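You operate a simulated robot arm through the tools that you are given. There is no shell and no other tool. Be economical: measure what you need, move in short steps, check, and stop when the job is done.

Carry out the task below with a simulated two-armed robot. There is one attempt and no reset: what you move stays moved.

Task
Carry the teal tray with green band with both arms and set it on the surface of the wooden cabinet top.

It is judged by the outcome, as a careful person would: the job done as asked, and still so three seconds after it is handed in. It fails if anything else is knocked over, pushed out of place, dropped, spilled or broken.

Robot
Two 7-joint arms with two-finger parallel grippers on one trunk, on a base that drives. Base frame: it is fixed to the floor where the robot stands at the start and does not move with it; the origin is under the middle of the robot, x ahead of it, y to its left, z up. Lengths are in mm, angles in degrees, forces in N, time in s.
The left shoulder is at the start at [60, 143, 826], the right one opposite. With the tool pointing down near the work surface each hand reaches from about 280 to 740 mm from the robot's upright axis, wherever it stands, measured 20 degrees to its own side. Places, roughly: surface of the wooden cabinet top [-2400, 3800, 900]; teal tray with green band (33x18x4 cm) [600, 0, 600]. Payload 1.57 kg a hand.
The TCP of each hand is the grasp point between the finger pads, 30 mm short of the fingertips. In the tool frame z runs along the fingers and y along their closing line. Largest opening 110 mm; finger width 24, thickness 12; the body of the gripper, 48 by 112 mm, starts 78 mm behind the TCP.
Orientation is told as [roll, pitch, yaw] about the base's x, y, z axes, in that order, counted from this pose: with the fingers straight down and closing along the base's y, the tool's x points along the base's -x, its y along +y and its z along -z.

Tools
- The arms move only by the tool apply_moves. It takes "left_commands", "right_commands" or both (then of equal length, played together; a hand with none holds still); each is a list of rows, each a list of 7 numbers: the closure, from 0 (fully open) to 1 (shut), then the shift along the tool's x, y, z in mm, then the turn, a rotation vector about the tool's x, y, z in rad. In form: [[gripper, x, y, z, ax, ay, az], ...]. A call has 1 to 8 rows; each row shifts and turns the commanded pose from where the row before left it, along the tool's axes as they then stand. A row lasts 0.2 s, in which the tool goes at most 50 mm and 8.6 degrees; a call with a longer step from one row to the next is refused whole, and so is a gripper value outside its range. A pose out of reach is approached as far as the arm can. The call stops where the force on the tool passes 40 N (or 10 N more than at its start, if that is more) or the arm is blocked; 0.2 s more then pass. Each finger travels about 45 mm/s and halts on what it meets, pressing with about 25 N; the grip force reading is that of the motor and also rises with nothing between the fingers. The clock runs only during rows and for 0.2 s after the last one: add rows that do not move to give the fingers time. The reply holds the time, the measured pose of the TCP, the force on the tool along the base axes, the opening and the grip force, in the units named above and with some noise, with the torque about the TCP (base axes, N m) and any sound that the robot's microphone picked up.
- Cameras (640 x 400 px; columns grow to the right, rows downward): "scene" is now at [36, 17.5, 1421.9]; the picture's right is [0.23, -0.97, 0.00], its down [-0.82, -0.20, -0.53] and it looks along [0.52, 0.12, -0.85] (base axes); focal length 248 px, centre (320, 200). "left" rides on the left gripper at [70, -16, -141] in its tool frame; the picture's right is [0.23, 0.97, 0.00], its down [-0.85, 0.20, -0.48] and it looks along [-0.47, 0.11, 0.88] (tool axes); focal length 222 px, centre (320, 200). "right" rides on the right gripper at [70, 16, -141] in its tool frame; the picture's right is [-0.23, 0.97, 0.00], its down [-0.86, -0.20, -0.48] and it looks along [-0.47, -0.11, 0.88] (tool axes); focal length 222 px, centre (320, 200). There is no depth. A picture from a camera that has moved, and an enlarged one, comes with that camera's place and axes in the base frame and with its lens.
- get_image(camera): a new picture of that camera. It takes no simulated time.
- move_column(by): slides the trunk up (or, below 0, down) by that many mm; the arms and the scene camera ride with it, the base frame stays. It gives what a move gives, with no picture.
- roll_base(legs): drives the robot by 1 to 6 legs, each [ahead, left, turn to the left] in mm, mm and degrees, along the robot's own axes; the way and the turn of a leg run together, so that a leg with both is an arc; at most 1500 mm and 180 degrees a leg. The arms and the cameras ride along, it lands a little off, and it stops where it bumps. It gives what a move gives.
- head_to(pan, tilt): turns the head with the scene camera to pan (to the left, within 86 degrees either way) and tilt (down, from -29 to 69), counted from straight ahead of the robot. It gives what a move gives.
- zoom(camera, box): a new picture of the part [left, top, right, bottom] of that camera's present view, enlarged. It takes no simulated time.
- close_job(): hands the job in; it is judged then, once.

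Go step by step. Nothing tells you exact positions but the pictures and the camera data: compare them with the known pose of the tool, close in by small moves and look again before you grip or let go. The budget is 120 turns and 108 pictures, counting those below and the enlarged ones. Unless the task says otherwise, let go and move clear before handing in, and close with one line.

The tools are called after "Call:" as a command line: name --argument value ..., lists and objects as JSON in quotes. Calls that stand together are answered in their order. apply_moves: Moves the arms, as the interface text tells. Its arguments: {"type":"object","properties":{"left_commands":{"type":"array","items":{"type":"array","items":{"type":"number"}}},"right_commands":{"type":"array","items":{"type":"array","items":{"type":"number"}}}},"required":[]} The other tools are called the same way: move_column (by) slides the trunk up or down; roll_base (legs) drives the base; head_to (pan, tilt) turns the head that bears the scene camera; get_image (camera) takes a picture; zoom (camera, box) takes an enlarged picture of a part of a camera's view; close_job () hands the job in.

At the start:

```text
time_s: 0.0
left_position: [392.9, 243.9, 821.3]
left_ee_rot: [0.1, 0.1, 0.0]
left_contact_force: [0.0, 0.3, 0.1]
left_torque: [-0.01, 0.02, -0.02]
left_finger_gap: 110.1
left_grasp_force: 0.1
right_position: [362.2, -142.4, 835.8]
right_ee_rot: [0.0, 0.0, 0.0]
right_contact_force: [0.2, 0.6, 0.6]
right_torque: [0.02, -0.02, 0.02]
right_finger_gap: 109.9
right_grasp_force: 0.1
trunk travel left (down, up): [-425.0, 165.0]
robot x, y, heading: [2.7, 1.3, -0.1]
head pan, tilt: [13.5, 57.8]
```

scene: 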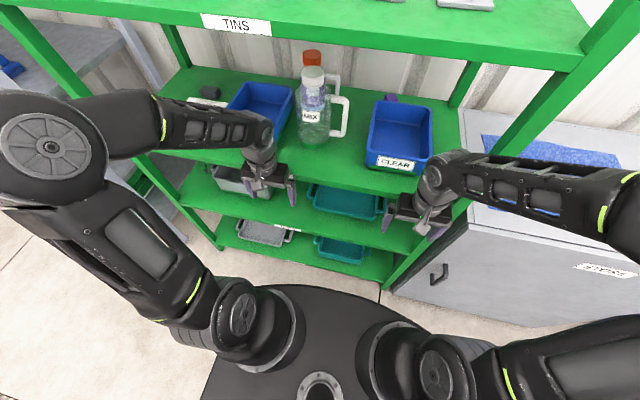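
right: 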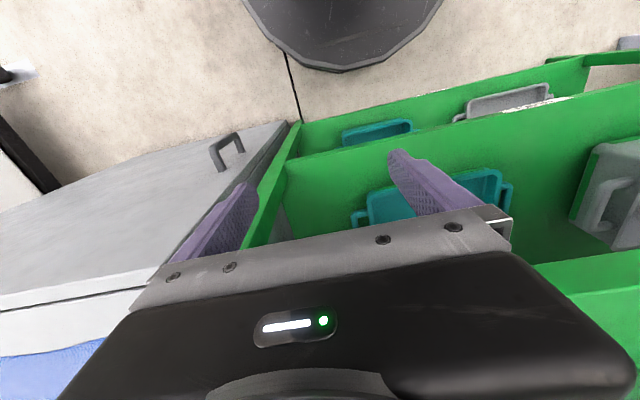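
left: 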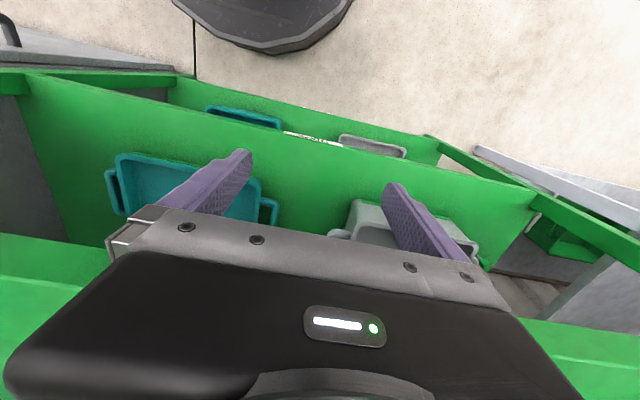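

I see a green rack with a teal tray on the middle shelf and another teal tray on the shelf below it. I'll enlarge the view to identify the one with the green band.

Call:
zoom --camera "scene" --box '[200, 150, 440, 290]'

Call:
zoom --camera "left" --box '[80, 80, 320, 240]'

```text
2.67 times, centred on (320, 220) of scene
camera zoom: at [36.0, 17.5, 1421.9], right [0.23, -0.97, 0.0], down [-0.82, -0.2, -0.53], along [0.52, 0.12, -0.85], focal length 663 px, centre (320, 147)
```

zoom: 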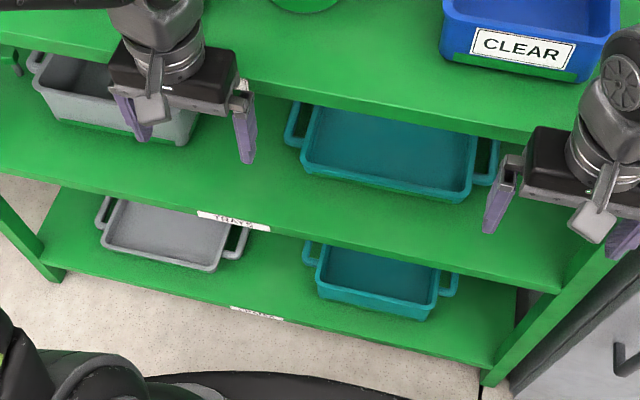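

```text
2.50 times, centred on (200, 160) of left
camera zoom: at [323.4, 226.7, 963.9], right [-0.23, 0.97, 0.0], down [0.85, 0.2, 0.48], along [0.47, 0.11, -0.88], focal length 555 px, centre (620, 300)
```

zoom: 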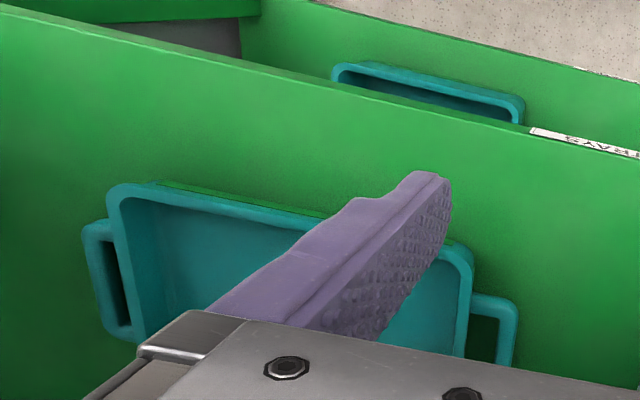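

The target is the middle-shelf tray: its front carries a green strip. It lies at roughly x 590, y 35, rim z 565, with loop handles at both ends (y about 195 and -130), and the rack front is at x≈426. I'll back off and lower the trunk to look into the bay.

Call:
roll_base --legs '[[-200, 0, 0]]'

Call:
move_column --by -150

Call:
head_to --pan 0 --tilt 45

Call:
get_image --camera "scene"

```text
time_s: 1.6
left_position: [188.4, 242.2, 823.8]
left_ee_rot: [0.1, -0.1, -0.4]
left_contact_force: [-0.9, 0.6, -0.2]
left_torque: [-0.01, -0.03, 0.01]
left_finger_gap: 109.9
left_grasp_force: 0.1
right_position: [157.2, -144.4, 837.1]
right_ee_rot: [0.1, 0.0, -0.3]
right_contact_force: [-0.6, 0.5, -0.2]
right_torque: [0.01, -0.01, 0.0]
right_finger_gap: 110.0
right_grasp_force: 0.0
trunk travel left (down, up): [-425.0, 165.0]
robot x, y, heading: [-204.6, 3.8, -0.0]
head pan, tilt: [13.5, 57.8]
```

```text
time_s: 3.4
left_position: [187.3, 241.1, 672.8]
left_ee_rot: [0.0, 0.0, -0.3]
left_contact_force: [0.0, 1.2, 0.4]
left_torque: [0.03, 0.02, 0.04]
left_finger_gap: 110.1
left_grasp_force: 0.0
right_position: [158.8, -145.2, 686.3]
right_ee_rot: [0.0, 0.0, -0.2]
right_contact_force: [0.1, -0.8, -0.7]
right_torque: [0.01, -0.01, -0.04]
right_finger_gap: 110.2
right_grasp_force: 0.0
trunk travel left (down, up): [-275.0, 315.0]
robot x, y, heading: [-207.9, 2.5, -0.4]
head pan, tilt: [13.5, 57.8]
```

```text
time_s: 4.1
left_position: [189.5, 241.3, 672.7]
left_ee_rot: [-0.1, 0.1, -0.2]
left_contact_force: [0.4, 0.6, 0.0]
left_torque: [0.0, -0.01, 0.01]
left_finger_gap: 109.8
left_grasp_force: 0.0
right_position: [159.1, -145.0, 685.9]
right_ee_rot: [0.0, 0.0, -0.3]
right_contact_force: [-1.1, 0.7, -0.4]
right_torque: [0.01, 0.0, -0.02]
right_finger_gap: 110.0
right_grasp_force: 0.0
trunk travel left (down, up): [-275.0, 315.0]
robot x, y, heading: [-205.0, 4.2, -0.3]
head pan, tilt: [0.0, 45.0]
```

```text
102 pictures are left
camera scene: at [-153.7, 1.8, 1288.7], right [-0.01, -1.0, 0.0], down [-0.71, 0.0, -0.71], along [0.71, 0.0, -0.71], focal length 248 px, centre (320, 200)
```

scene: 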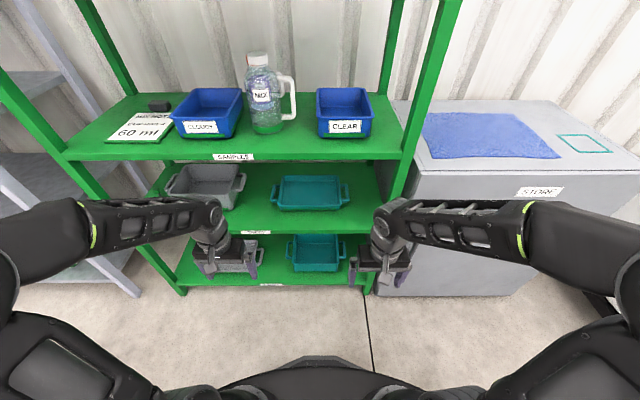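

Call:
zoom --camera "scene" --box '[150, 140, 410, 300]'

```text
2.46 times, centred on (280, 220) of scene
camera zoom: at [-153.7, 1.8, 1288.7], right [-0.01, -1.0, 0.0], down [-0.71, 0.0, -0.71], along [0.71, 0.0, -0.71], focal length 612 px, centre (418, 151)
```

zoom: 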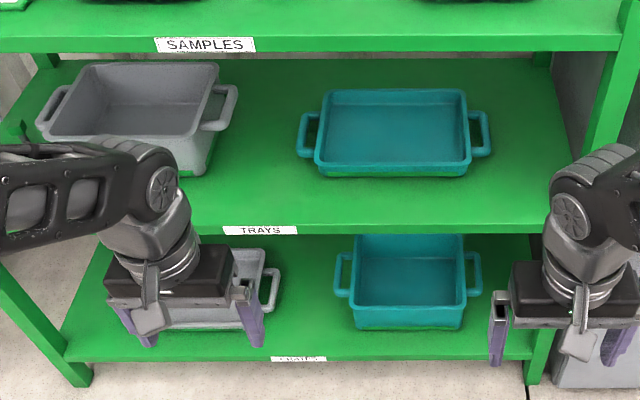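

Call:
zoom --camera "scene" --box '[265, 170, 355, 226]'

Call:
zoom --camera "scene" --box '[275, 226, 365, 282]'

```text
7.11 times, centred on (310, 198) of scene
camera zoom: at [-153.7, 1.8, 1288.7], right [-0.01, -1.0, 0.0], down [-0.71, 0.0, -0.71], along [0.71, 0.0, -0.71], focal length 1767 px, centre (391, 214)
```

zoom: 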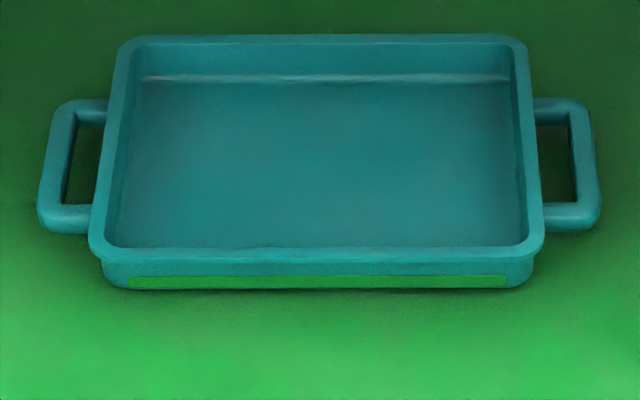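

```text
7.11 times, centred on (320, 254) of scene
camera zoom: at [-153.7, 1.8, 1288.7], right [-0.01, -1.0, 0.0], down [-0.71, 0.0, -0.71], along [0.71, 0.0, -0.71], focal length 1767 px, centre (320, -184)
```

zoom: 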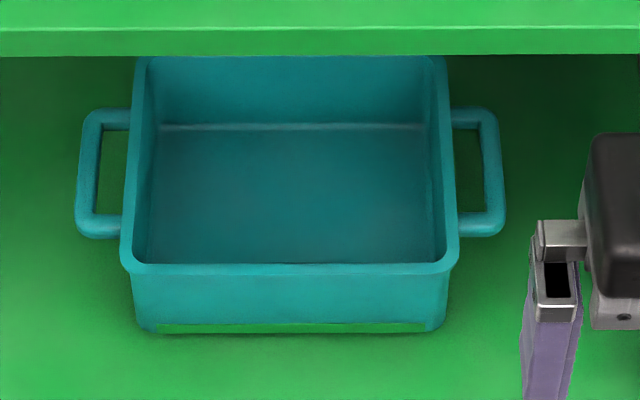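

The tray is 330 mm long including its handles, centred at about (605, 40) with rim z≈560. I'll tilt both hands 45° forward, so the wrists stay clear of the upper shelf, and bring them level and to handle spacing while still outside the rack.

Call:
apply_moves --left_commands '[[0, -25, -15, 0, 0, -0.1309, 0], [0, -24.8, -15, 3.3, 0, -0.1309, 0], [0, -24.1, -15, 6.5, 0, -0.1309, 0], [0, -23.1, -15, 9.6, 0, -0.1309, 0], [0, -21.7, -15, 12.5, 0, -0.1309, 0], [0, -19.8, -15, 15.2, 0, -0.1309, 0]]' --right_commands '[[0, -30, 1, 0, 0, -0.1309, 0], [0, -29.7, 1, 3.9, 0, -0.1309, 0], [0, -29, 1, 7.8, 0, -0.1309, 0], [0, -27.7, 1, 11.5, 0, -0.1309, 0], [0, -26, 1, 15, 0, -0.1309, 0], [0, -23.8, 1, 18.3, 0, -0.1309, 0]]'

Call:
roll_base --legs '[[0, 36, 0.3]]'

Call:
get_image --camera "scene"

Call:
get_image --camera "left"

Call:
get_image --camera "right"

```text
time_s: 5.5
left_position: [338.1, 150.1, 672.3]
left_ee_rot: [-0.2, -45.0, -0.3]
left_contact_force: [0.6, 0.1, -0.1]
left_torque: [0.01, -0.01, 0.03]
left_finger_gap: 109.9
left_grasp_force: 0.0
right_position: [337.9, -138.7, 686.7]
right_ee_rot: [0.0, -45.0, -0.4]
right_contact_force: [-0.4, 0.9, 0.7]
right_torque: [0.01, -0.01, -0.01]
right_finger_gap: 109.8
right_grasp_force: 0.1
trunk travel left (down, up): [-275.0, 315.0]
robot x, y, heading: [-203.5, -0.5, -0.5]
head pan, tilt: [0.0, 45.0]
```

```text
time_s: 6.4
left_position: [339.8, 189.3, 673.3]
left_ee_rot: [-0.1, -44.9, -0.1]
left_contact_force: [-0.8, -0.4, -0.4]
left_torque: [-0.04, 0.03, -0.02]
left_finger_gap: 109.9
left_grasp_force: 0.1
right_position: [339.1, -100.6, 686.5]
right_ee_rot: [0.0, -44.9, 0.0]
right_contact_force: [0.3, 0.5, -0.8]
right_torque: [0.02, 0.03, -0.03]
right_finger_gap: 110.1
right_grasp_force: 0.0
trunk travel left (down, up): [-275.0, 315.0]
robot x, y, heading: [-204.4, 35.1, -0.2]
head pan, tilt: [0.0, 45.0]
```

```text
98 pictures are left
camera scene: at [-153.5, 38.0, 1288.7], right [0.0, -1.0, 0.0], down [-0.71, 0.0, -0.71], along [0.71, 0.0, -0.71], focal length 248 px, centre (320, 200)
```

scene: 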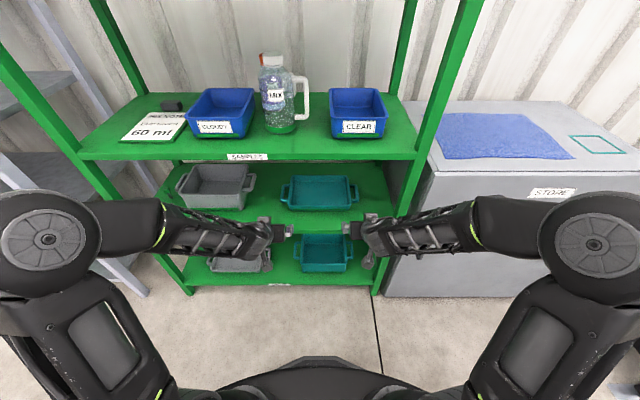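

```text
97 pictures are left
camera left: at [190.6, 173.1, 723.5], right [-0.16, 0.97, -0.16], down [0.27, 0.2, 0.94], along [0.95, 0.11, -0.29], focal length 222 px, centre (320, 200)
```

left: 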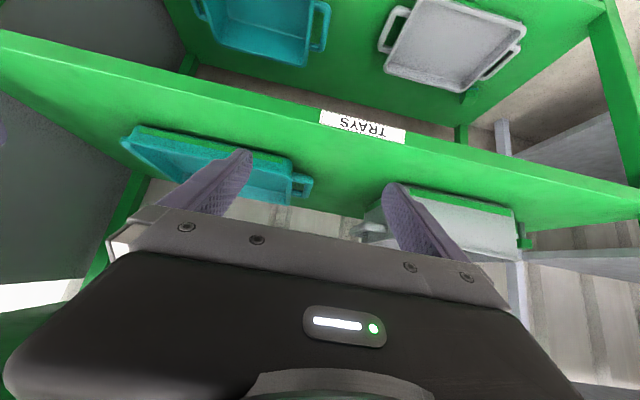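

```text
96 pictures are left
camera right: at [188.8, -83.8, 737.0], right [0.16, 0.97, 0.16], down [0.27, -0.2, 0.94], along [0.95, -0.11, -0.29], focal length 222 px, centre (320, 200)
```

right: 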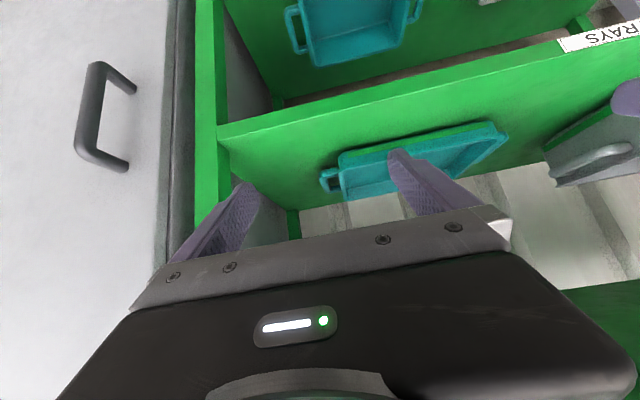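

Call:
zoom --camera "left" --box '[110, 110, 330, 247]'

Call:
zoom --camera "right" --box '[300, 100, 520, 237]'

Call:
zoom --camera "scene" --box '[270, 160, 370, 222]'

```text
2.91 times, centred on (220, 178) of left
camera zoom: at [190.6, 173.1, 723.5], right [-0.16, 0.97, -0.16], down [0.27, 0.2, 0.94], along [0.95, 0.11, -0.29], focal length 646 px, centre (611, 262)
```

zoom: 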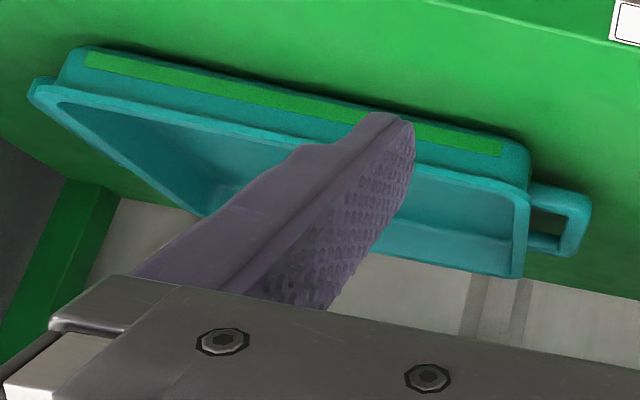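

```text
2.91 times, centred on (410, 168) of right
camera zoom: at [188.8, -83.8, 737.0], right [0.16, 0.97, 0.16], down [0.27, -0.2, 0.94], along [0.95, -0.11, -0.29], focal length 646 px, centre (58, 292)
```

zoom: 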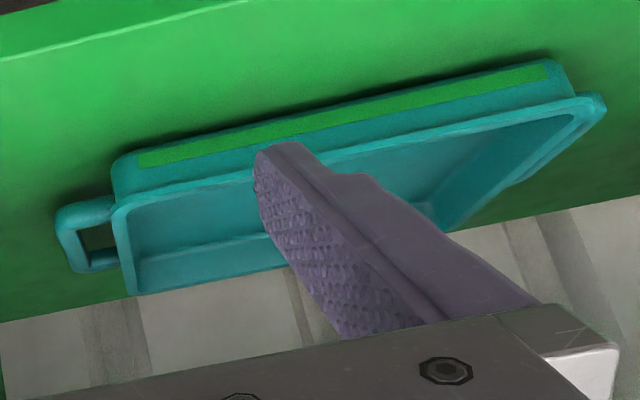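

```text
6.40 times, centred on (320, 191) of scene
camera zoom: at [-153.5, 38.0, 1288.7], right [0.0, -1.0, 0.0], down [-0.71, 0.0, -0.71], along [0.71, 0.0, -0.71], focal length 1590 px, centre (320, 258)
```

zoom: 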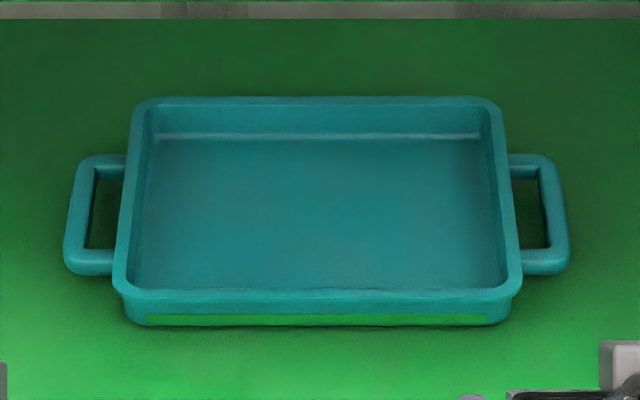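

Triangulating with all three cameras puts the rim at z≈597, the tray front at x≈508 and the centre at about (598, 40). I'll level the hands at z 650 and drive forward into the bay above the rim.

Call:
apply_moves --left_commands '[[0, 16.3, -8, 16.3, 0, 0, 0], [0, 0, 0, 0, 0, 0, 0]]' --right_commands '[[0, 25.5, 0, 25.5, 0, 0, 0], [0, 0, 0, 0, 0, 0, 0]]'

Call:
roll_base --legs '[[190, 0, 0.2]]'

Call:
get_image --camera "scene"

Call:
get_image --camera "left"

Call:
get_image --camera "right"

```text
time_s: 7.0
left_position: [340.5, 179.6, 648.5]
left_ee_rot: [-0.1, -45.0, -0.1]
left_contact_force: [0.5, -0.3, 0.4]
left_torque: [0.01, 0.01, -0.02]
left_finger_gap: 110.1
left_grasp_force: 0.0
right_position: [338.3, -99.6, 650.2]
right_ee_rot: [0.0, -45.0, -0.1]
right_contact_force: [-0.4, 0.1, 0.0]
right_torque: [0.0, 0.02, 0.0]
right_finger_gap: 110.0
right_grasp_force: 0.0
trunk travel left (down, up): [-275.0, 315.0]
robot x, y, heading: [-206.7, 38.3, 0.2]
head pan, tilt: [0.0, 45.0]
```

```text
time_s: 8.5
left_position: [528.4, 184.1, 647.9]
left_ee_rot: [-0.1, -45.0, 0.3]
left_contact_force: [0.4, 0.3, -0.2]
left_torque: [0.0, 0.0, 0.0]
left_finger_gap: 109.9
left_grasp_force: 0.1
right_position: [528.6, -97.9, 650.7]
right_ee_rot: [0.0, -45.0, 0.3]
right_contact_force: [0.6, -0.5, -0.4]
right_torque: [-0.02, 0.01, 0.02]
right_finger_gap: 110.1
right_grasp_force: 0.2
trunk travel left (down, up): [-275.0, 315.0]
robot x, y, heading: [-10.6, 34.0, 0.1]
head pan, tilt: [0.0, 45.0]
```

```text
92 pictures are left
camera scene: at [36.6, 38.4, 1288.7], right [0.0, -1.0, 0.0], down [-0.71, 0.0, -0.71], along [0.71, 0.0, -0.71], focal length 248 px, centre (320, 200)
```

scene: 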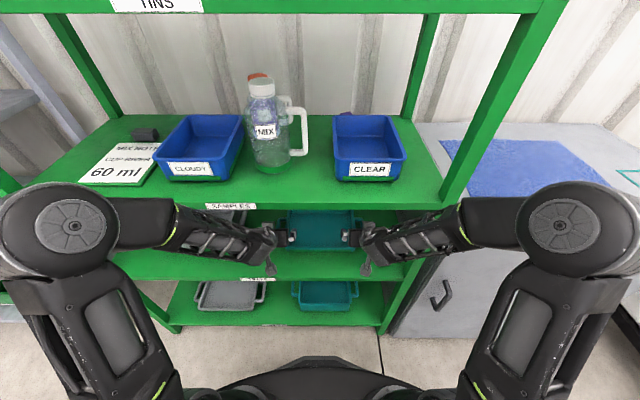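

```text
91 pictures are left
camera left: at [381.0, 167.1, 700.1], right [-0.17, 0.97, -0.16], down [0.27, 0.2, 0.94], along [0.95, 0.11, -0.29], focal length 222 px, centre (320, 200)
```

left: 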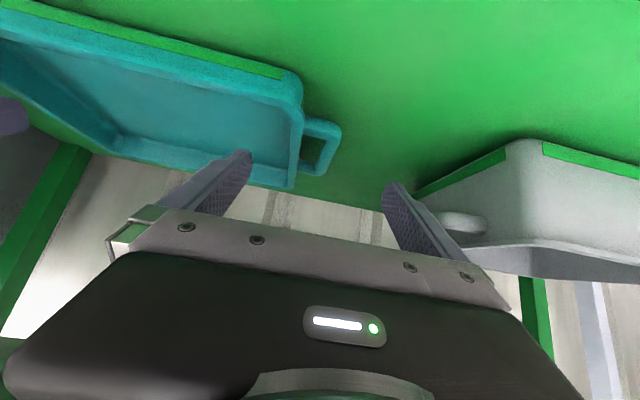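

```text
90 pictures are left
camera right: at [379.6, -81.5, 700.9], right [0.16, 0.97, 0.16], down [0.27, -0.2, 0.94], along [0.95, -0.1, -0.29], focal length 222 px, centre (320, 200)
```

right: 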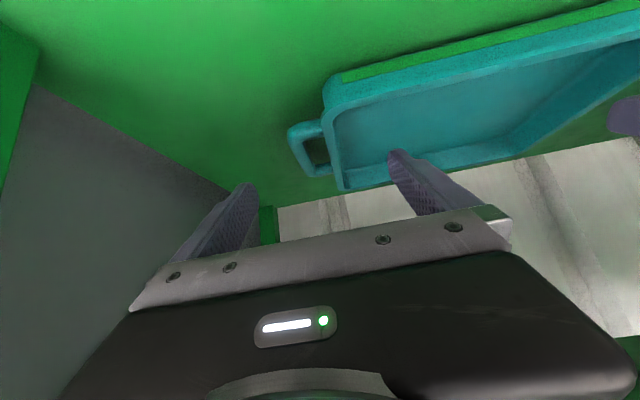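

The body rim is at z≈594, the handle bars at z≈572 and the tray centre at (603, 39.5). I'll go forward and down along the fingers, so each hand has one finger inside the tray end wall and one outside the handle bar, stopping part way to check.

Call:
apply_moves --left_commands '[[0, 0, -8.6, 20, 0, 0, 0], [0, 0, 0, 25, 0, 0, 0], [0, 0, 0, 0, 0, 0, 0]]' --right_commands '[[0, 1, 1.4, 21, 0, 0, 0], [0, 1, 0, 26, 0, 0, 0], [0, 0, 0, 0, 0, 0, 0]]'

Call:
get_image --camera "left"

Call:
get_image --camera "right"

Call:
zoom --camera "scene" --box '[230, 190, 410, 302]'

```text
time_s: 9.3
left_position: [561.1, 174.9, 617.3]
left_ee_rot: [-0.1, -45.0, 0.3]
left_contact_force: [-0.5, 0.4, 0.0]
left_torque: [0.02, -0.04, 0.01]
left_finger_gap: 109.9
left_grasp_force: 0.1
right_position: [560.6, -97.2, 616.7]
right_ee_rot: [0.0, -45.0, 0.2]
right_contact_force: [0.7, 0.1, -0.3]
right_torque: [-0.02, -0.01, 0.01]
right_finger_gap: 110.1
right_grasp_force: 0.1
trunk travel left (down, up): [-275.0, 315.0]
robot x, y, heading: [-13.8, 41.3, 0.0]
head pan, tilt: [0.0, 45.0]
```

```text
89 pictures are left
camera left: at [413.9, 158.0, 668.0], right [-0.17, 0.97, -0.16], down [0.27, 0.2, 0.94], along [0.95, 0.11, -0.29], focal length 222 px, centre (320, 200)
```

left: 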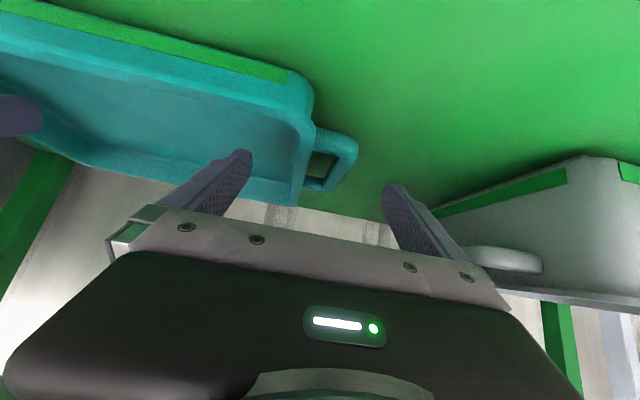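

```text
88 pictures are left
camera right: at [411.7, -81.3, 666.9], right [0.16, 0.97, 0.16], down [0.27, -0.2, 0.94], along [0.95, -0.1, -0.29], focal length 222 px, centre (320, 200)
```

right: 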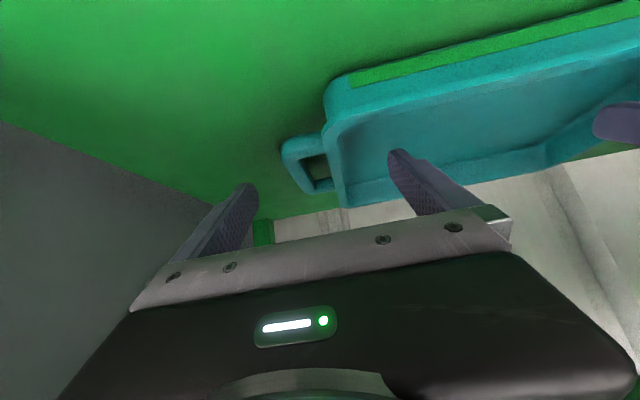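

```text
3.56 times, centred on (320, 246) of scene
camera zoom: at [36.8, 38.4, 1288.7], right [0.0, -1.0, 0.0], down [-0.71, 0.0, -0.71], along [0.71, 0.0, -0.71], focal length 884 px, centre (320, 36)
```

zoom: 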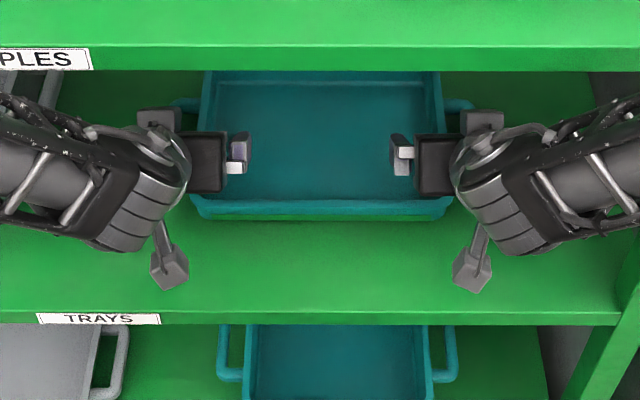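

The fingers straddle the tray ends as planned. I'll go down the last ~25 mm.

Call:
apply_moves --left_commands '[[0, 3, 2, 15, 0, 0, 0], [0, 2.5, 0, 14, 0, 0, 0], [0, 0, 0, 0, 0, 0, 0]]' --right_commands '[[0, 3, -2, 15, 0, 0, 0], [0, 2.5, 0, 14, 0, 0, 0], [0, 0, 0, 0, 0, 0, 0]]'

Call:
zoom --camera "left" --box '[180, 80, 440, 240]'

Call:
zoom --camera "right" --box '[200, 80, 460, 240]'

```text
time_s: 10.1
left_position: [577.0, 178.0, 599.6]
left_ee_rot: [0.0, -45.9, 0.4]
left_contact_force: [-2.6, 2.1, 27.8]
left_torque: [-1.63, -0.32, -0.17]
left_finger_gap: 108.4
left_grasp_force: 0.1
right_position: [576.9, -97.3, 600.5]
right_ee_rot: [0.0, -45.7, 0.3]
right_contact_force: [-7.5, -2.2, 38.8]
right_torque: [2.11, -0.27, 0.52]
right_finger_gap: 107.9
right_grasp_force: 0.1
trunk travel left (down, up): [-275.0, 315.0]
robot x, y, heading: [-14.1, 38.8, 0.2]
head pan, tilt: [0.0, 45.0]
```

```text
2.46 times, centred on (310, 160) of left
camera zoom: at [428.4, 160.0, 648.6], right [-0.16, 0.97, -0.16], down [0.25, 0.2, 0.95], along [0.95, 0.11, -0.28], focal length 547 px, centre (345, 298)
```

zoom: 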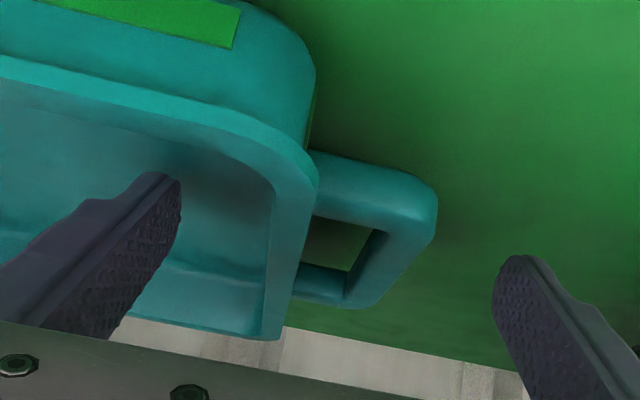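

```text
2.46 times, centred on (330, 160) of right
camera zoom: at [427.0, -81.9, 648.2], right [0.15, 0.97, 0.16], down [0.25, -0.2, 0.95], along [0.95, -0.1, -0.28], focal length 547 px, centre (295, 298)
```

zoom: 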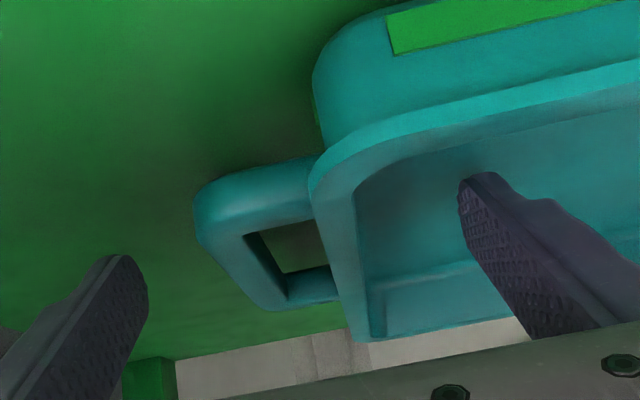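

The inner fingers touched the tray floor at TCP z 600. I'll pull back 16 mm along the fingers and close both grippers together.

Call:
apply_moves --left_commands '[[0, 0, -3, -8, 0, 0, 0], [0, 0, 0, -8, 0, 0, 0], [0, 0, 0, 0, 0, 0, 0]]' --right_commands '[[0, 0, 2, -8, 0, 0, 0], [0, 0, 0, -8, 0, 0, 0], [0, 0, 0, 0, 0, 0, 0]]'

Call:
apply_moves --left_commands '[[0.2, 0, 0, 0, 0, 0, 0], [0.35, 0, 0, 0, 0, 0, 0], [0.45, 0, 0, 0, 0, 0, 0], [0.55, 0, 0, 0, 0, 0, 0], [0.55, 0, 0, 0, 0, 0, 0]]' --right_commands '[[0.2, 0, 0, 0, 0, 0, 0], [0.35, 0, 0, 0, 0, 0, 0], [0.45, 0, 0, 0, 0, 0, 0], [0.55, 0, 0, 0, 0, 0, 0], [0.55, 0, 0, 0, 0, 0, 0]]'

Call:
zoom --camera "left" --box '[180, 80, 440, 240]'

Call:
zoom --camera "right" --box '[200, 80, 460, 240]'

```text
time_s: 10.9
left_position: [564.2, 173.2, 603.1]
left_ee_rot: [-0.1, -44.7, 0.3]
left_contact_force: [0.0, 0.2, 0.3]
left_torque: [0.02, -0.05, 0.02]
left_finger_gap: 109.7
left_grasp_force: 0.0
right_position: [565.4, -98.2, 601.0]
right_ee_rot: [0.0, -44.8, 0.2]
right_contact_force: [2.6, -2.4, 6.5]
right_torque: [0.32, -0.14, -0.13]
right_finger_gap: 107.8
right_grasp_force: 0.1
trunk travel left (down, up): [-275.0, 315.0]
robot x, y, heading: [-9.7, 39.6, 0.2]
head pan, tilt: [0.0, 45.0]
```

```text
time_s: 12.1
left_position: [565.5, 174.7, 605.5]
left_ee_rot: [0.0, -45.0, 0.3]
left_contact_force: [0.4, 2.1, -0.1]
left_torque: [0.0, -0.01, 0.06]
left_finger_gap: 50.6
left_grasp_force: 0.9
right_position: [565.5, -97.6, 602.0]
right_ee_rot: [0.1, -45.0, 0.2]
right_contact_force: [0.4, -1.3, -0.5]
right_torque: [-0.02, -0.02, -0.03]
right_finger_gap: 51.2
right_grasp_force: 0.8
trunk travel left (down, up): [-275.0, 315.0]
robot x, y, heading: [-12.3, 37.4, 0.1]
head pan, tilt: [0.0, 45.0]
```

```text
2.46 times, centred on (310, 160) of left
camera zoom: at [417.8, 157.3, 655.2], right [-0.17, 0.97, -0.16], down [0.27, 0.2, 0.94], along [0.95, 0.11, -0.29], focal length 547 px, centre (345, 298)
```

zoom: 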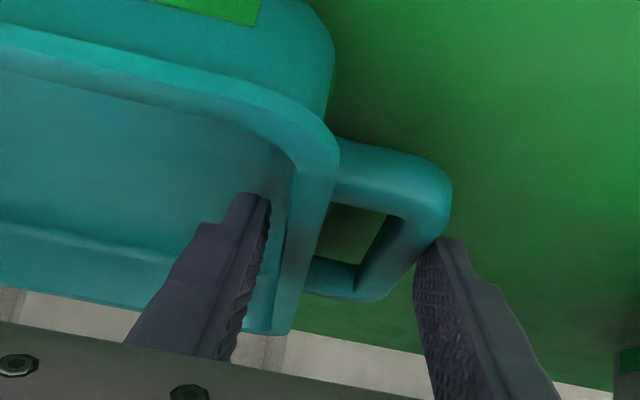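

```text
2.46 times, centred on (330, 160) of right
camera zoom: at [416.6, -80.4, 652.9], right [0.16, 0.97, 0.16], down [0.27, -0.2, 0.94], along [0.95, -0.1, -0.29], focal length 547 px, centre (295, 298)
```

zoom: 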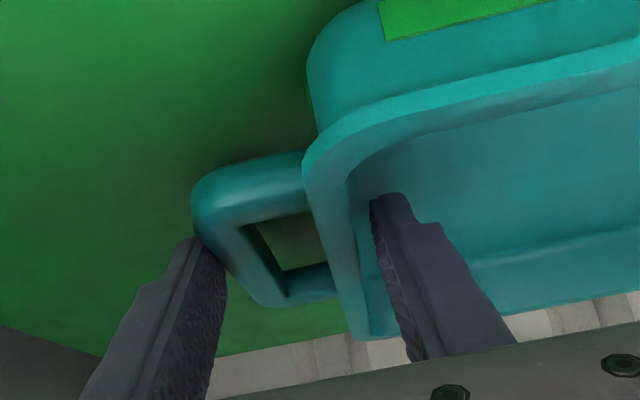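

Both grippers are centred and almost touching. I'll continue closing to grip.

Call:
apply_moves --left_commands '[[0.62, 0, 0, 0, 0, 0, 0], [0.7, 0, 0, 0, 0, 0, 0], [0.8, 0, 0, 0, 0, 0, 0], [0.9, 0, 0, 0, 0, 0, 0], [1, 0, 0, 0, 0, 0, 0], [1, 0, 0, 0, 0, 0, 0]]' --right_commands '[[0.62, 0, 0, 0, 0, 0, 0], [0.7, 0, 0, 0, 0, 0, 0], [0.8, 0, 0, 0, 0, 0, 0], [0.9, 0, 0, 0, 0, 0, 0], [1, 0, 0, 0, 0, 0, 0], [1, 0, 0, 0, 0, 0, 0]]'

Call:
zoom --camera "left" --box '[180, 80, 440, 240]'

Call:
zoom --camera "right" --box '[200, 80, 460, 240]'

```text
time_s: 13.5
left_position: [565.8, 177.3, 603.9]
left_ee_rot: [0.3, -45.1, 0.4]
left_contact_force: [-0.6, 24.3, -0.1]
left_torque: [0.53, 0.15, 0.2]
left_finger_gap: 44.6
left_grasp_force: 24.9
right_position: [567.2, -99.1, 601.3]
right_ee_rot: [-0.2, -45.0, 0.1]
right_contact_force: [-0.6, -24.5, -0.1]
right_torque: [-0.47, 0.07, -0.11]
right_finger_gap: 44.7
right_grasp_force: 25.6
trunk travel left (down, up): [-275.0, 315.0]
robot x, y, heading: [-12.0, 33.8, -0.4]
head pan, tilt: [0.0, 45.0]
```

```text
2.46 times, centred on (310, 160) of left
camera zoom: at [418.3, 158.9, 654.9], right [-0.17, 0.97, -0.16], down [0.26, 0.2, 0.94], along [0.95, 0.12, -0.29], focal length 547 px, centre (345, 298)
```

zoom: 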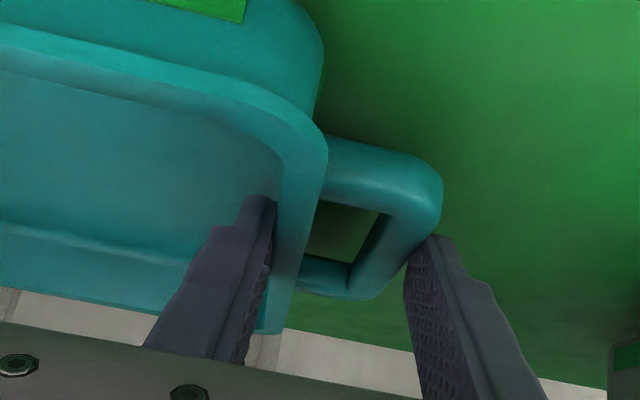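

```text
2.46 times, centred on (330, 160) of right
camera zoom: at [417.1, -82.1, 652.7], right [0.16, 0.97, 0.16], down [0.27, -0.2, 0.94], along [0.95, -0.11, -0.29], focal length 547 px, centre (295, 298)
```

zoom: 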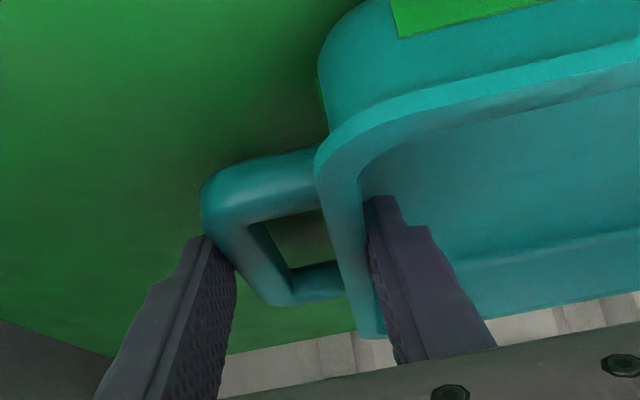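

The outer fingers press on the bars but the inner ones aren't loaded yet (24 N net outward on each hand). I'll shift each hand a few mm outward to balance the grip.

Call:
apply_moves --left_commands '[[1, 0, 3, 0, 0, 0, 0], [1, 0, 2, 0, 0, 0, 0], [1, 0, 0, 0, 0, 0, 0], [1, 0, 0, 0, 0, 0, 0]]' --right_commands '[[1, 0, -3, 0, 0, 0, 0], [1, 0, -2, 0, 0, 0, 0], [1, 0, 0, 0, 0, 0, 0], [1, 0, 0, 0, 0, 0, 0]]'

```text
time_s: 14.5
left_position: [565.8, 177.0, 604.0]
left_ee_rot: [-0.2, -45.1, 0.1]
left_contact_force: [-0.8, 0.5, -0.3]
left_torque: [0.45, -0.1, 0.58]
left_finger_gap: 44.7
left_grasp_force: 24.7
right_position: [564.8, -98.6, 603.2]
right_ee_rot: [0.2, -44.9, 0.3]
right_contact_force: [0.3, 0.2, 0.1]
right_torque: [-0.32, 0.07, -0.63]
right_finger_gap: 44.7
right_grasp_force: 25.1
trunk travel left (down, up): [-275.0, 315.0]
robot x, y, heading: [-16.0, 39.2, 0.2]
head pan, tilt: [0.0, 45.0]
```

The forces are balanced and both grips are firm at a 44.7 mm gap. I'll lift slightly with the trunk and check.

Call:
move_column --by 30

Call:
zoom --camera "scene" --box '[210, 170, 430, 307]'

Call:
get_image --camera "left"

```text
time_s: 15.3
left_position: [566.3, 177.5, 634.5]
left_ee_rot: [-0.1, -45.1, 0.3]
left_contact_force: [0.3, -11.2, -1.5]
left_torque: [0.43, 0.03, 0.45]
left_finger_gap: 44.8
left_grasp_force: 25.0
right_position: [566.0, -98.8, 632.1]
right_ee_rot: [0.2, -44.9, 0.4]
right_contact_force: [-0.7, 12.3, -0.2]
right_torque: [-0.25, 0.06, -0.49]
right_finger_gap: 44.7
right_grasp_force: 25.1
trunk travel left (down, up): [-305.0, 285.0]
robot x, y, heading: [-14.2, 40.7, 0.1]
head pan, tilt: [0.0, 45.0]
```

```text
2.91 times, centred on (320, 238) of scene
camera zoom: at [36.9, 38.3, 1318.7], right [0.0, -1.0, 0.0], down [-0.71, 0.0, -0.71], along [0.71, 0.0, -0.71], focal length 723 px, centre (320, 88)
```

zoom: 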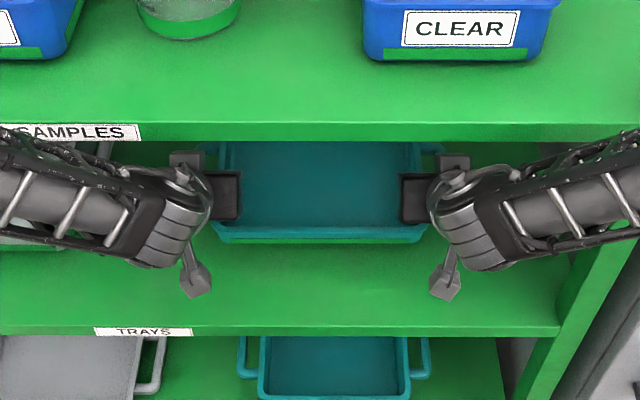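

```text
79 pictures are left
camera left: at [417.7, 161.4, 685.5], right [-0.16, 0.97, -0.16], down [0.27, 0.2, 0.94], along [0.95, 0.11, -0.29], focal length 222 px, centre (320, 200)
```

left: 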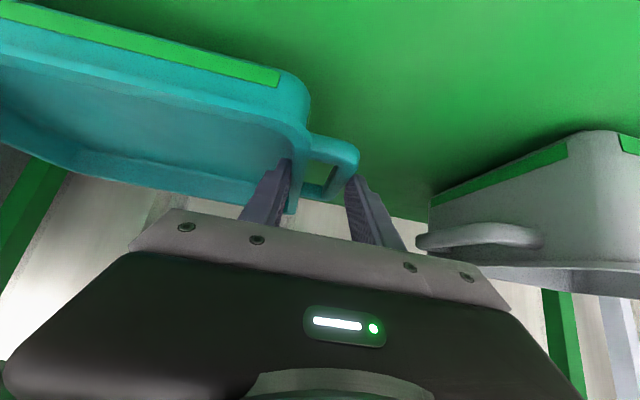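

The tray rides up evenly with both hands. I'll back out of the rack slowly, then look toward the cabinet.

Call:
roll_base --legs '[[-300, 0, 0]]'

Call:
get_image --camera "scene"

Call:
head_to --pan 86 --tilt 15

Call:
get_image --camera "scene"

```text
time_s: 17.3
left_position: [271.4, 175.1, 635.4]
left_ee_rot: [-0.3, -44.9, -0.2]
left_contact_force: [-0.4, -25.3, -0.5]
left_torque: [0.12, 0.01, 0.26]
left_finger_gap: 44.9
left_grasp_force: 24.9
right_position: [269.4, -102.7, 633.2]
right_ee_rot: [0.2, -45.0, 0.1]
right_contact_force: [0.4, 24.4, -1.7]
right_torque: [-0.22, 0.0, -0.38]
right_finger_gap: 45.1
right_grasp_force: 25.6
trunk travel left (down, up): [-305.0, 285.0]
robot x, y, heading: [-309.6, 35.7, -0.1]
head pan, tilt: [0.0, 45.0]
```

```text
78 pictures are left
camera scene: at [-259.1, 37.6, 1318.8], right [0.0, -1.0, 0.0], down [-0.71, 0.0, -0.71], along [0.71, 0.0, -0.71], focal length 248 px, centre (320, 200)
```

scene: 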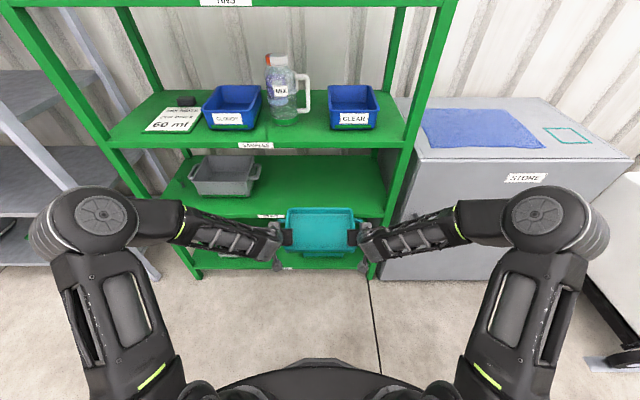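

```text
time_s: 18.9
left_position: [270.7, 173.6, 635.8]
left_ee_rot: [-0.4, -45.1, -0.1]
left_contact_force: [0.2, -2.9, -2.0]
left_torque: [0.46, -0.03, 0.6]
left_finger_gap: 44.8
left_grasp_force: 24.4
right_position: [268.3, -102.6, 633.8]
right_ee_rot: [0.3, -45.0, 0.0]
right_contact_force: [-0.2, 2.8, -0.4]
right_torque: [-0.4, 0.07, -0.53]
right_finger_gap: 44.4
right_grasp_force: 25.4
trunk travel left (down, up): [-305.0, 285.0]
robot x, y, heading: [-306.4, 33.8, 0.4]
head pan, tilt: [85.9, 15.0]
```

```text
77 pictures are left
camera scene: at [-333.5, 130.9, 1365.5], right [1.0, -0.07, 0.0], down [-0.02, -0.26, -0.97], along [0.07, 0.96, -0.26], focal length 248 px, centre (320, 200)
```

scene: 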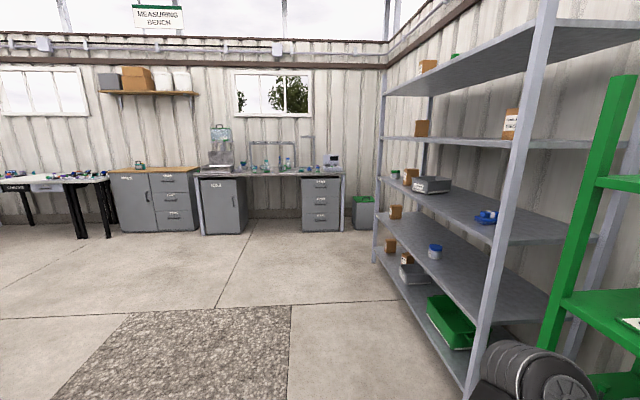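

Call:
zoom --camera "scene" --box '[60, 130, 260, 255]'

```text
3.20 times, centred on (160, 192) of scene
camera zoom: at [-333.5, 130.9, 1365.5], right [1.0, -0.07, 0.0], down [-0.02, -0.26, -0.97], along [0.07, 0.96, -0.26], focal length 795 px, centre (832, 224)
```

zoom: 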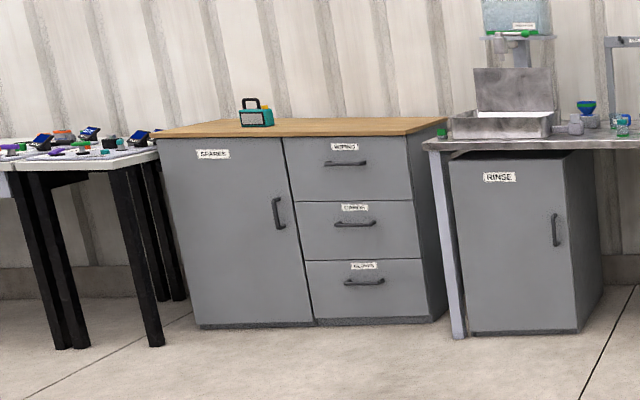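

The wooden-topped cabinet stands against the far wall. Before turning I'll look to the right to check the turning space.

Call:
head_to --pan -86 --tilt 30

Call:
get_image --camera "scene"

Call:
head_to --pan 86 --tilt 45

Call:
get_image --camera "scene"

```text
time_s: 21.5
left_position: [271.3, 173.1, 634.6]
left_ee_rot: [-0.2, -45.1, -0.1]
left_contact_force: [-0.3, -3.3, -2.0]
left_torque: [0.46, 0.02, 0.52]
left_finger_gap: 44.8
left_grasp_force: 25.4
right_position: [268.8, -102.0, 631.8]
right_ee_rot: [0.5, -45.0, 0.0]
right_contact_force: [0.4, 4.3, -1.5]
right_torque: [-0.36, 0.04, -0.56]
right_finger_gap: 44.6
right_grasp_force: 25.1
trunk travel left (down, up): [-305.0, 285.0]
robot x, y, heading: [-308.8, 34.0, -0.1]
head pan, tilt: [-85.9, 30.0]
```

```text
75 pictures are left
camera scene: at [-334.0, -52.5, 1341.4], right [-1.0, -0.07, 0.0], down [-0.04, 0.5, -0.87], along [0.06, -0.86, -0.5], focal length 248 px, centre (320, 200)
```

scene: 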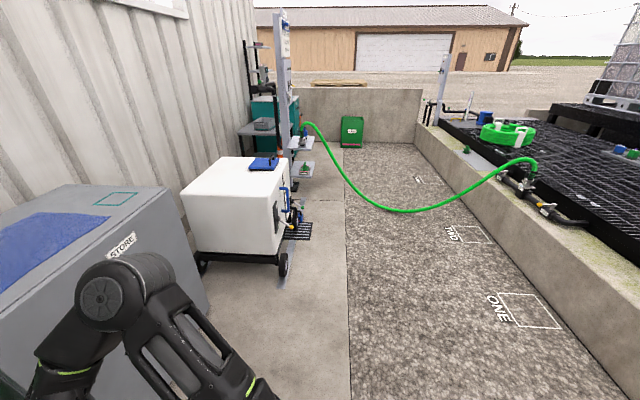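

```text
time_s: 24.1
left_position: [271.3, 174.0, 635.8]
left_ee_rot: [-0.3, -45.0, -0.1]
left_contact_force: [0.1, -4.6, -0.5]
left_torque: [0.43, 0.03, 0.5]
left_finger_gap: 44.7
left_grasp_force: 25.1
right_position: [268.4, -102.9, 634.4]
right_ee_rot: [0.3, -45.0, 0.0]
right_contact_force: [0.0, 3.9, -0.9]
right_torque: [-0.41, 0.04, -0.52]
right_finger_gap: 44.4
right_grasp_force: 24.8
trunk travel left (down, up): [-305.0, 285.0]
robot x, y, heading: [-307.5, 34.3, -0.3]
head pan, tilt: [85.9, 45.0]
```

```text
74 pictures are left
camera scene: at [-334.4, 118.9, 1318.8], right [1.0, -0.07, 0.0], down [-0.05, -0.71, -0.71], along [0.05, 0.71, -0.71], focal length 248 px, centre (320, 200)
```

scene: 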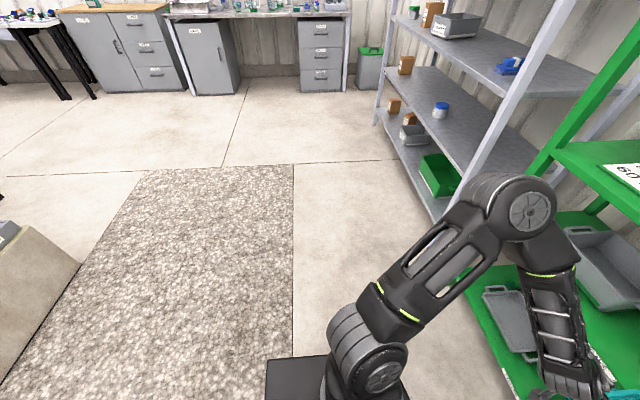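

The floor is clear (the gravel lane is flush with the slab), with a low wall on the left ending near y≈1000. I'll back a little more, turn left 90° and advance.

Call:
roll_base --legs '[[-120, 0, 0], [0, 0, 45], [0, 0, 45]]'

Call:
head_to --pan 25 --tilt 25

Call:
get_image --camera "scene"

```text
time_s: 29.5
left_position: [-561.9, 616.5, 635.0]
left_ee_rot: [-0.2, -45.0, 89.7]
left_contact_force: [5.2, -0.2, -0.6]
left_torque: [-0.02, 0.49, 0.53]
left_finger_gap: 44.6
left_grasp_force: 25.5
right_position: [-285.7, 615.7, 632.7]
right_ee_rot: [0.3, -45.0, 89.8]
right_contact_force: [-4.4, 0.0, -1.2]
right_torque: [-0.05, -0.38, -0.52]
right_finger_gap: 44.6
right_grasp_force: 25.5
trunk travel left (down, up): [-305.0, 285.0]
robot x, y, heading: [-426.8, 33.6, 89.9]
head pan, tilt: [85.9, 45.0]
```

```text
time_s: 30.8
left_position: [-563.2, 617.5, 635.0]
left_ee_rot: [-0.3, -45.0, 89.7]
left_contact_force: [0.2, 0.5, -0.8]
left_torque: [0.02, 0.46, 0.55]
left_finger_gap: 44.8
left_grasp_force: 25.2
right_position: [-286.1, 614.5, 633.1]
right_ee_rot: [0.3, -45.0, 89.8]
right_contact_force: [-1.2, -0.1, 0.1]
right_torque: [-0.08, -0.42, -0.57]
right_finger_gap: 44.6
right_grasp_force: 25.1
trunk travel left (down, up): [-305.0, 285.0]
robot x, y, heading: [-427.3, 37.9, 89.9]
head pan, tilt: [25.0, 25.0]
```

```text
73 pictures are left
camera scene: at [-467.1, 92.0, 1349.3], right [0.91, 0.42, 0.0], down [0.18, -0.38, -0.91], along [-0.38, 0.82, -0.42], focal length 248 px, centre (320, 200)
```

scene: 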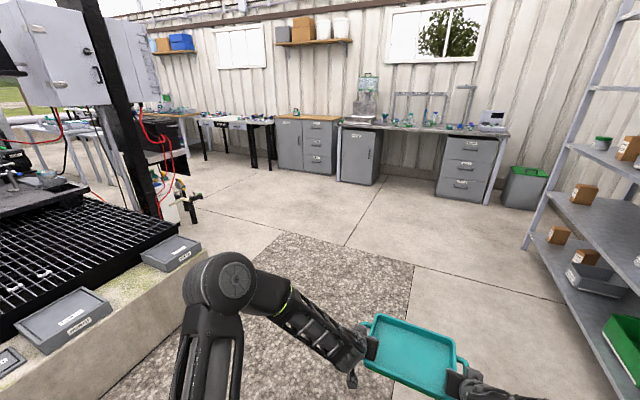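

The tray is held level and the way is clear. I'll drive ahead past the wall, then sideways toward the cabinet.

Call:
roll_base --legs '[[1400, 0, 0], [500, 0, 0], [0, 1000, 0], [0, 800, 0]]'

Call:
head_to --pan 0 --tilt 30

Call:
get_image --camera "scene"

```text
time_s: 49.0
left_position: [-2327.1, 2576.3, 635.1]
left_ee_rot: [-0.2, -44.9, 88.0]
left_contact_force: [2.5, 0.5, -1.6]
left_torque: [-0.07, 0.51, 0.59]
left_finger_gap: 44.4
left_grasp_force: 24.7
right_position: [-2050.9, 2567.1, 632.2]
right_ee_rot: [0.2, -45.0, 88.1]
right_contact_force: [-1.8, -0.2, -1.1]
right_torque: [-0.04, -0.43, -0.52]
right_finger_gap: 44.6
right_grasp_force: 25.0
trunk travel left (down, up): [-305.0, 285.0]
robot x, y, heading: [-2209.4, 1993.1, 88.2]
head pan, tilt: [25.0, 25.0]
```

```text
time_s: 49.9
left_position: [-2328.9, 2579.1, 636.3]
left_ee_rot: [-0.3, -45.0, 87.9]
left_contact_force: [2.4, 0.0, -0.3]
left_torque: [0.05, 0.47, 0.56]
left_finger_gap: 44.6
left_grasp_force: 24.8
right_position: [-2050.9, 2566.6, 633.0]
right_ee_rot: [0.3, -44.9, 88.2]
right_contact_force: [-0.8, 0.1, -1.0]
right_torque: [-0.1, -0.47, -0.51]
right_finger_gap: 44.9
right_grasp_force: 24.9
trunk travel left (down, up): [-305.0, 285.0]
robot x, y, heading: [-2209.3, 1991.1, 88.1]
head pan, tilt: [0.0, 30.0]
```

```text
72 pictures are left
camera scene: at [-2207.7, 2055.5, 1341.4], right [1.0, -0.03, 0.0], down [-0.02, -0.5, -0.87], along [0.03, 0.87, -0.5], focal length 248 px, centre (320, 200)
```

scene: 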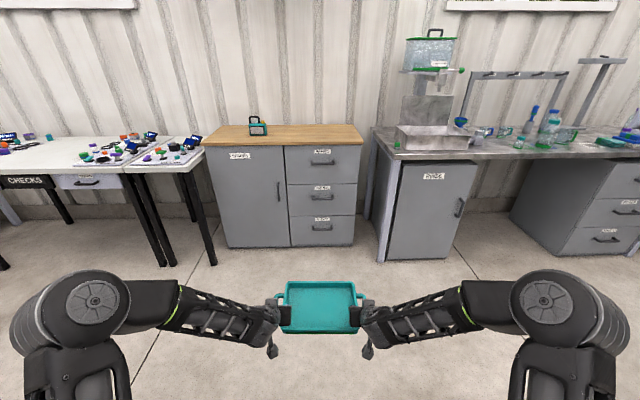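

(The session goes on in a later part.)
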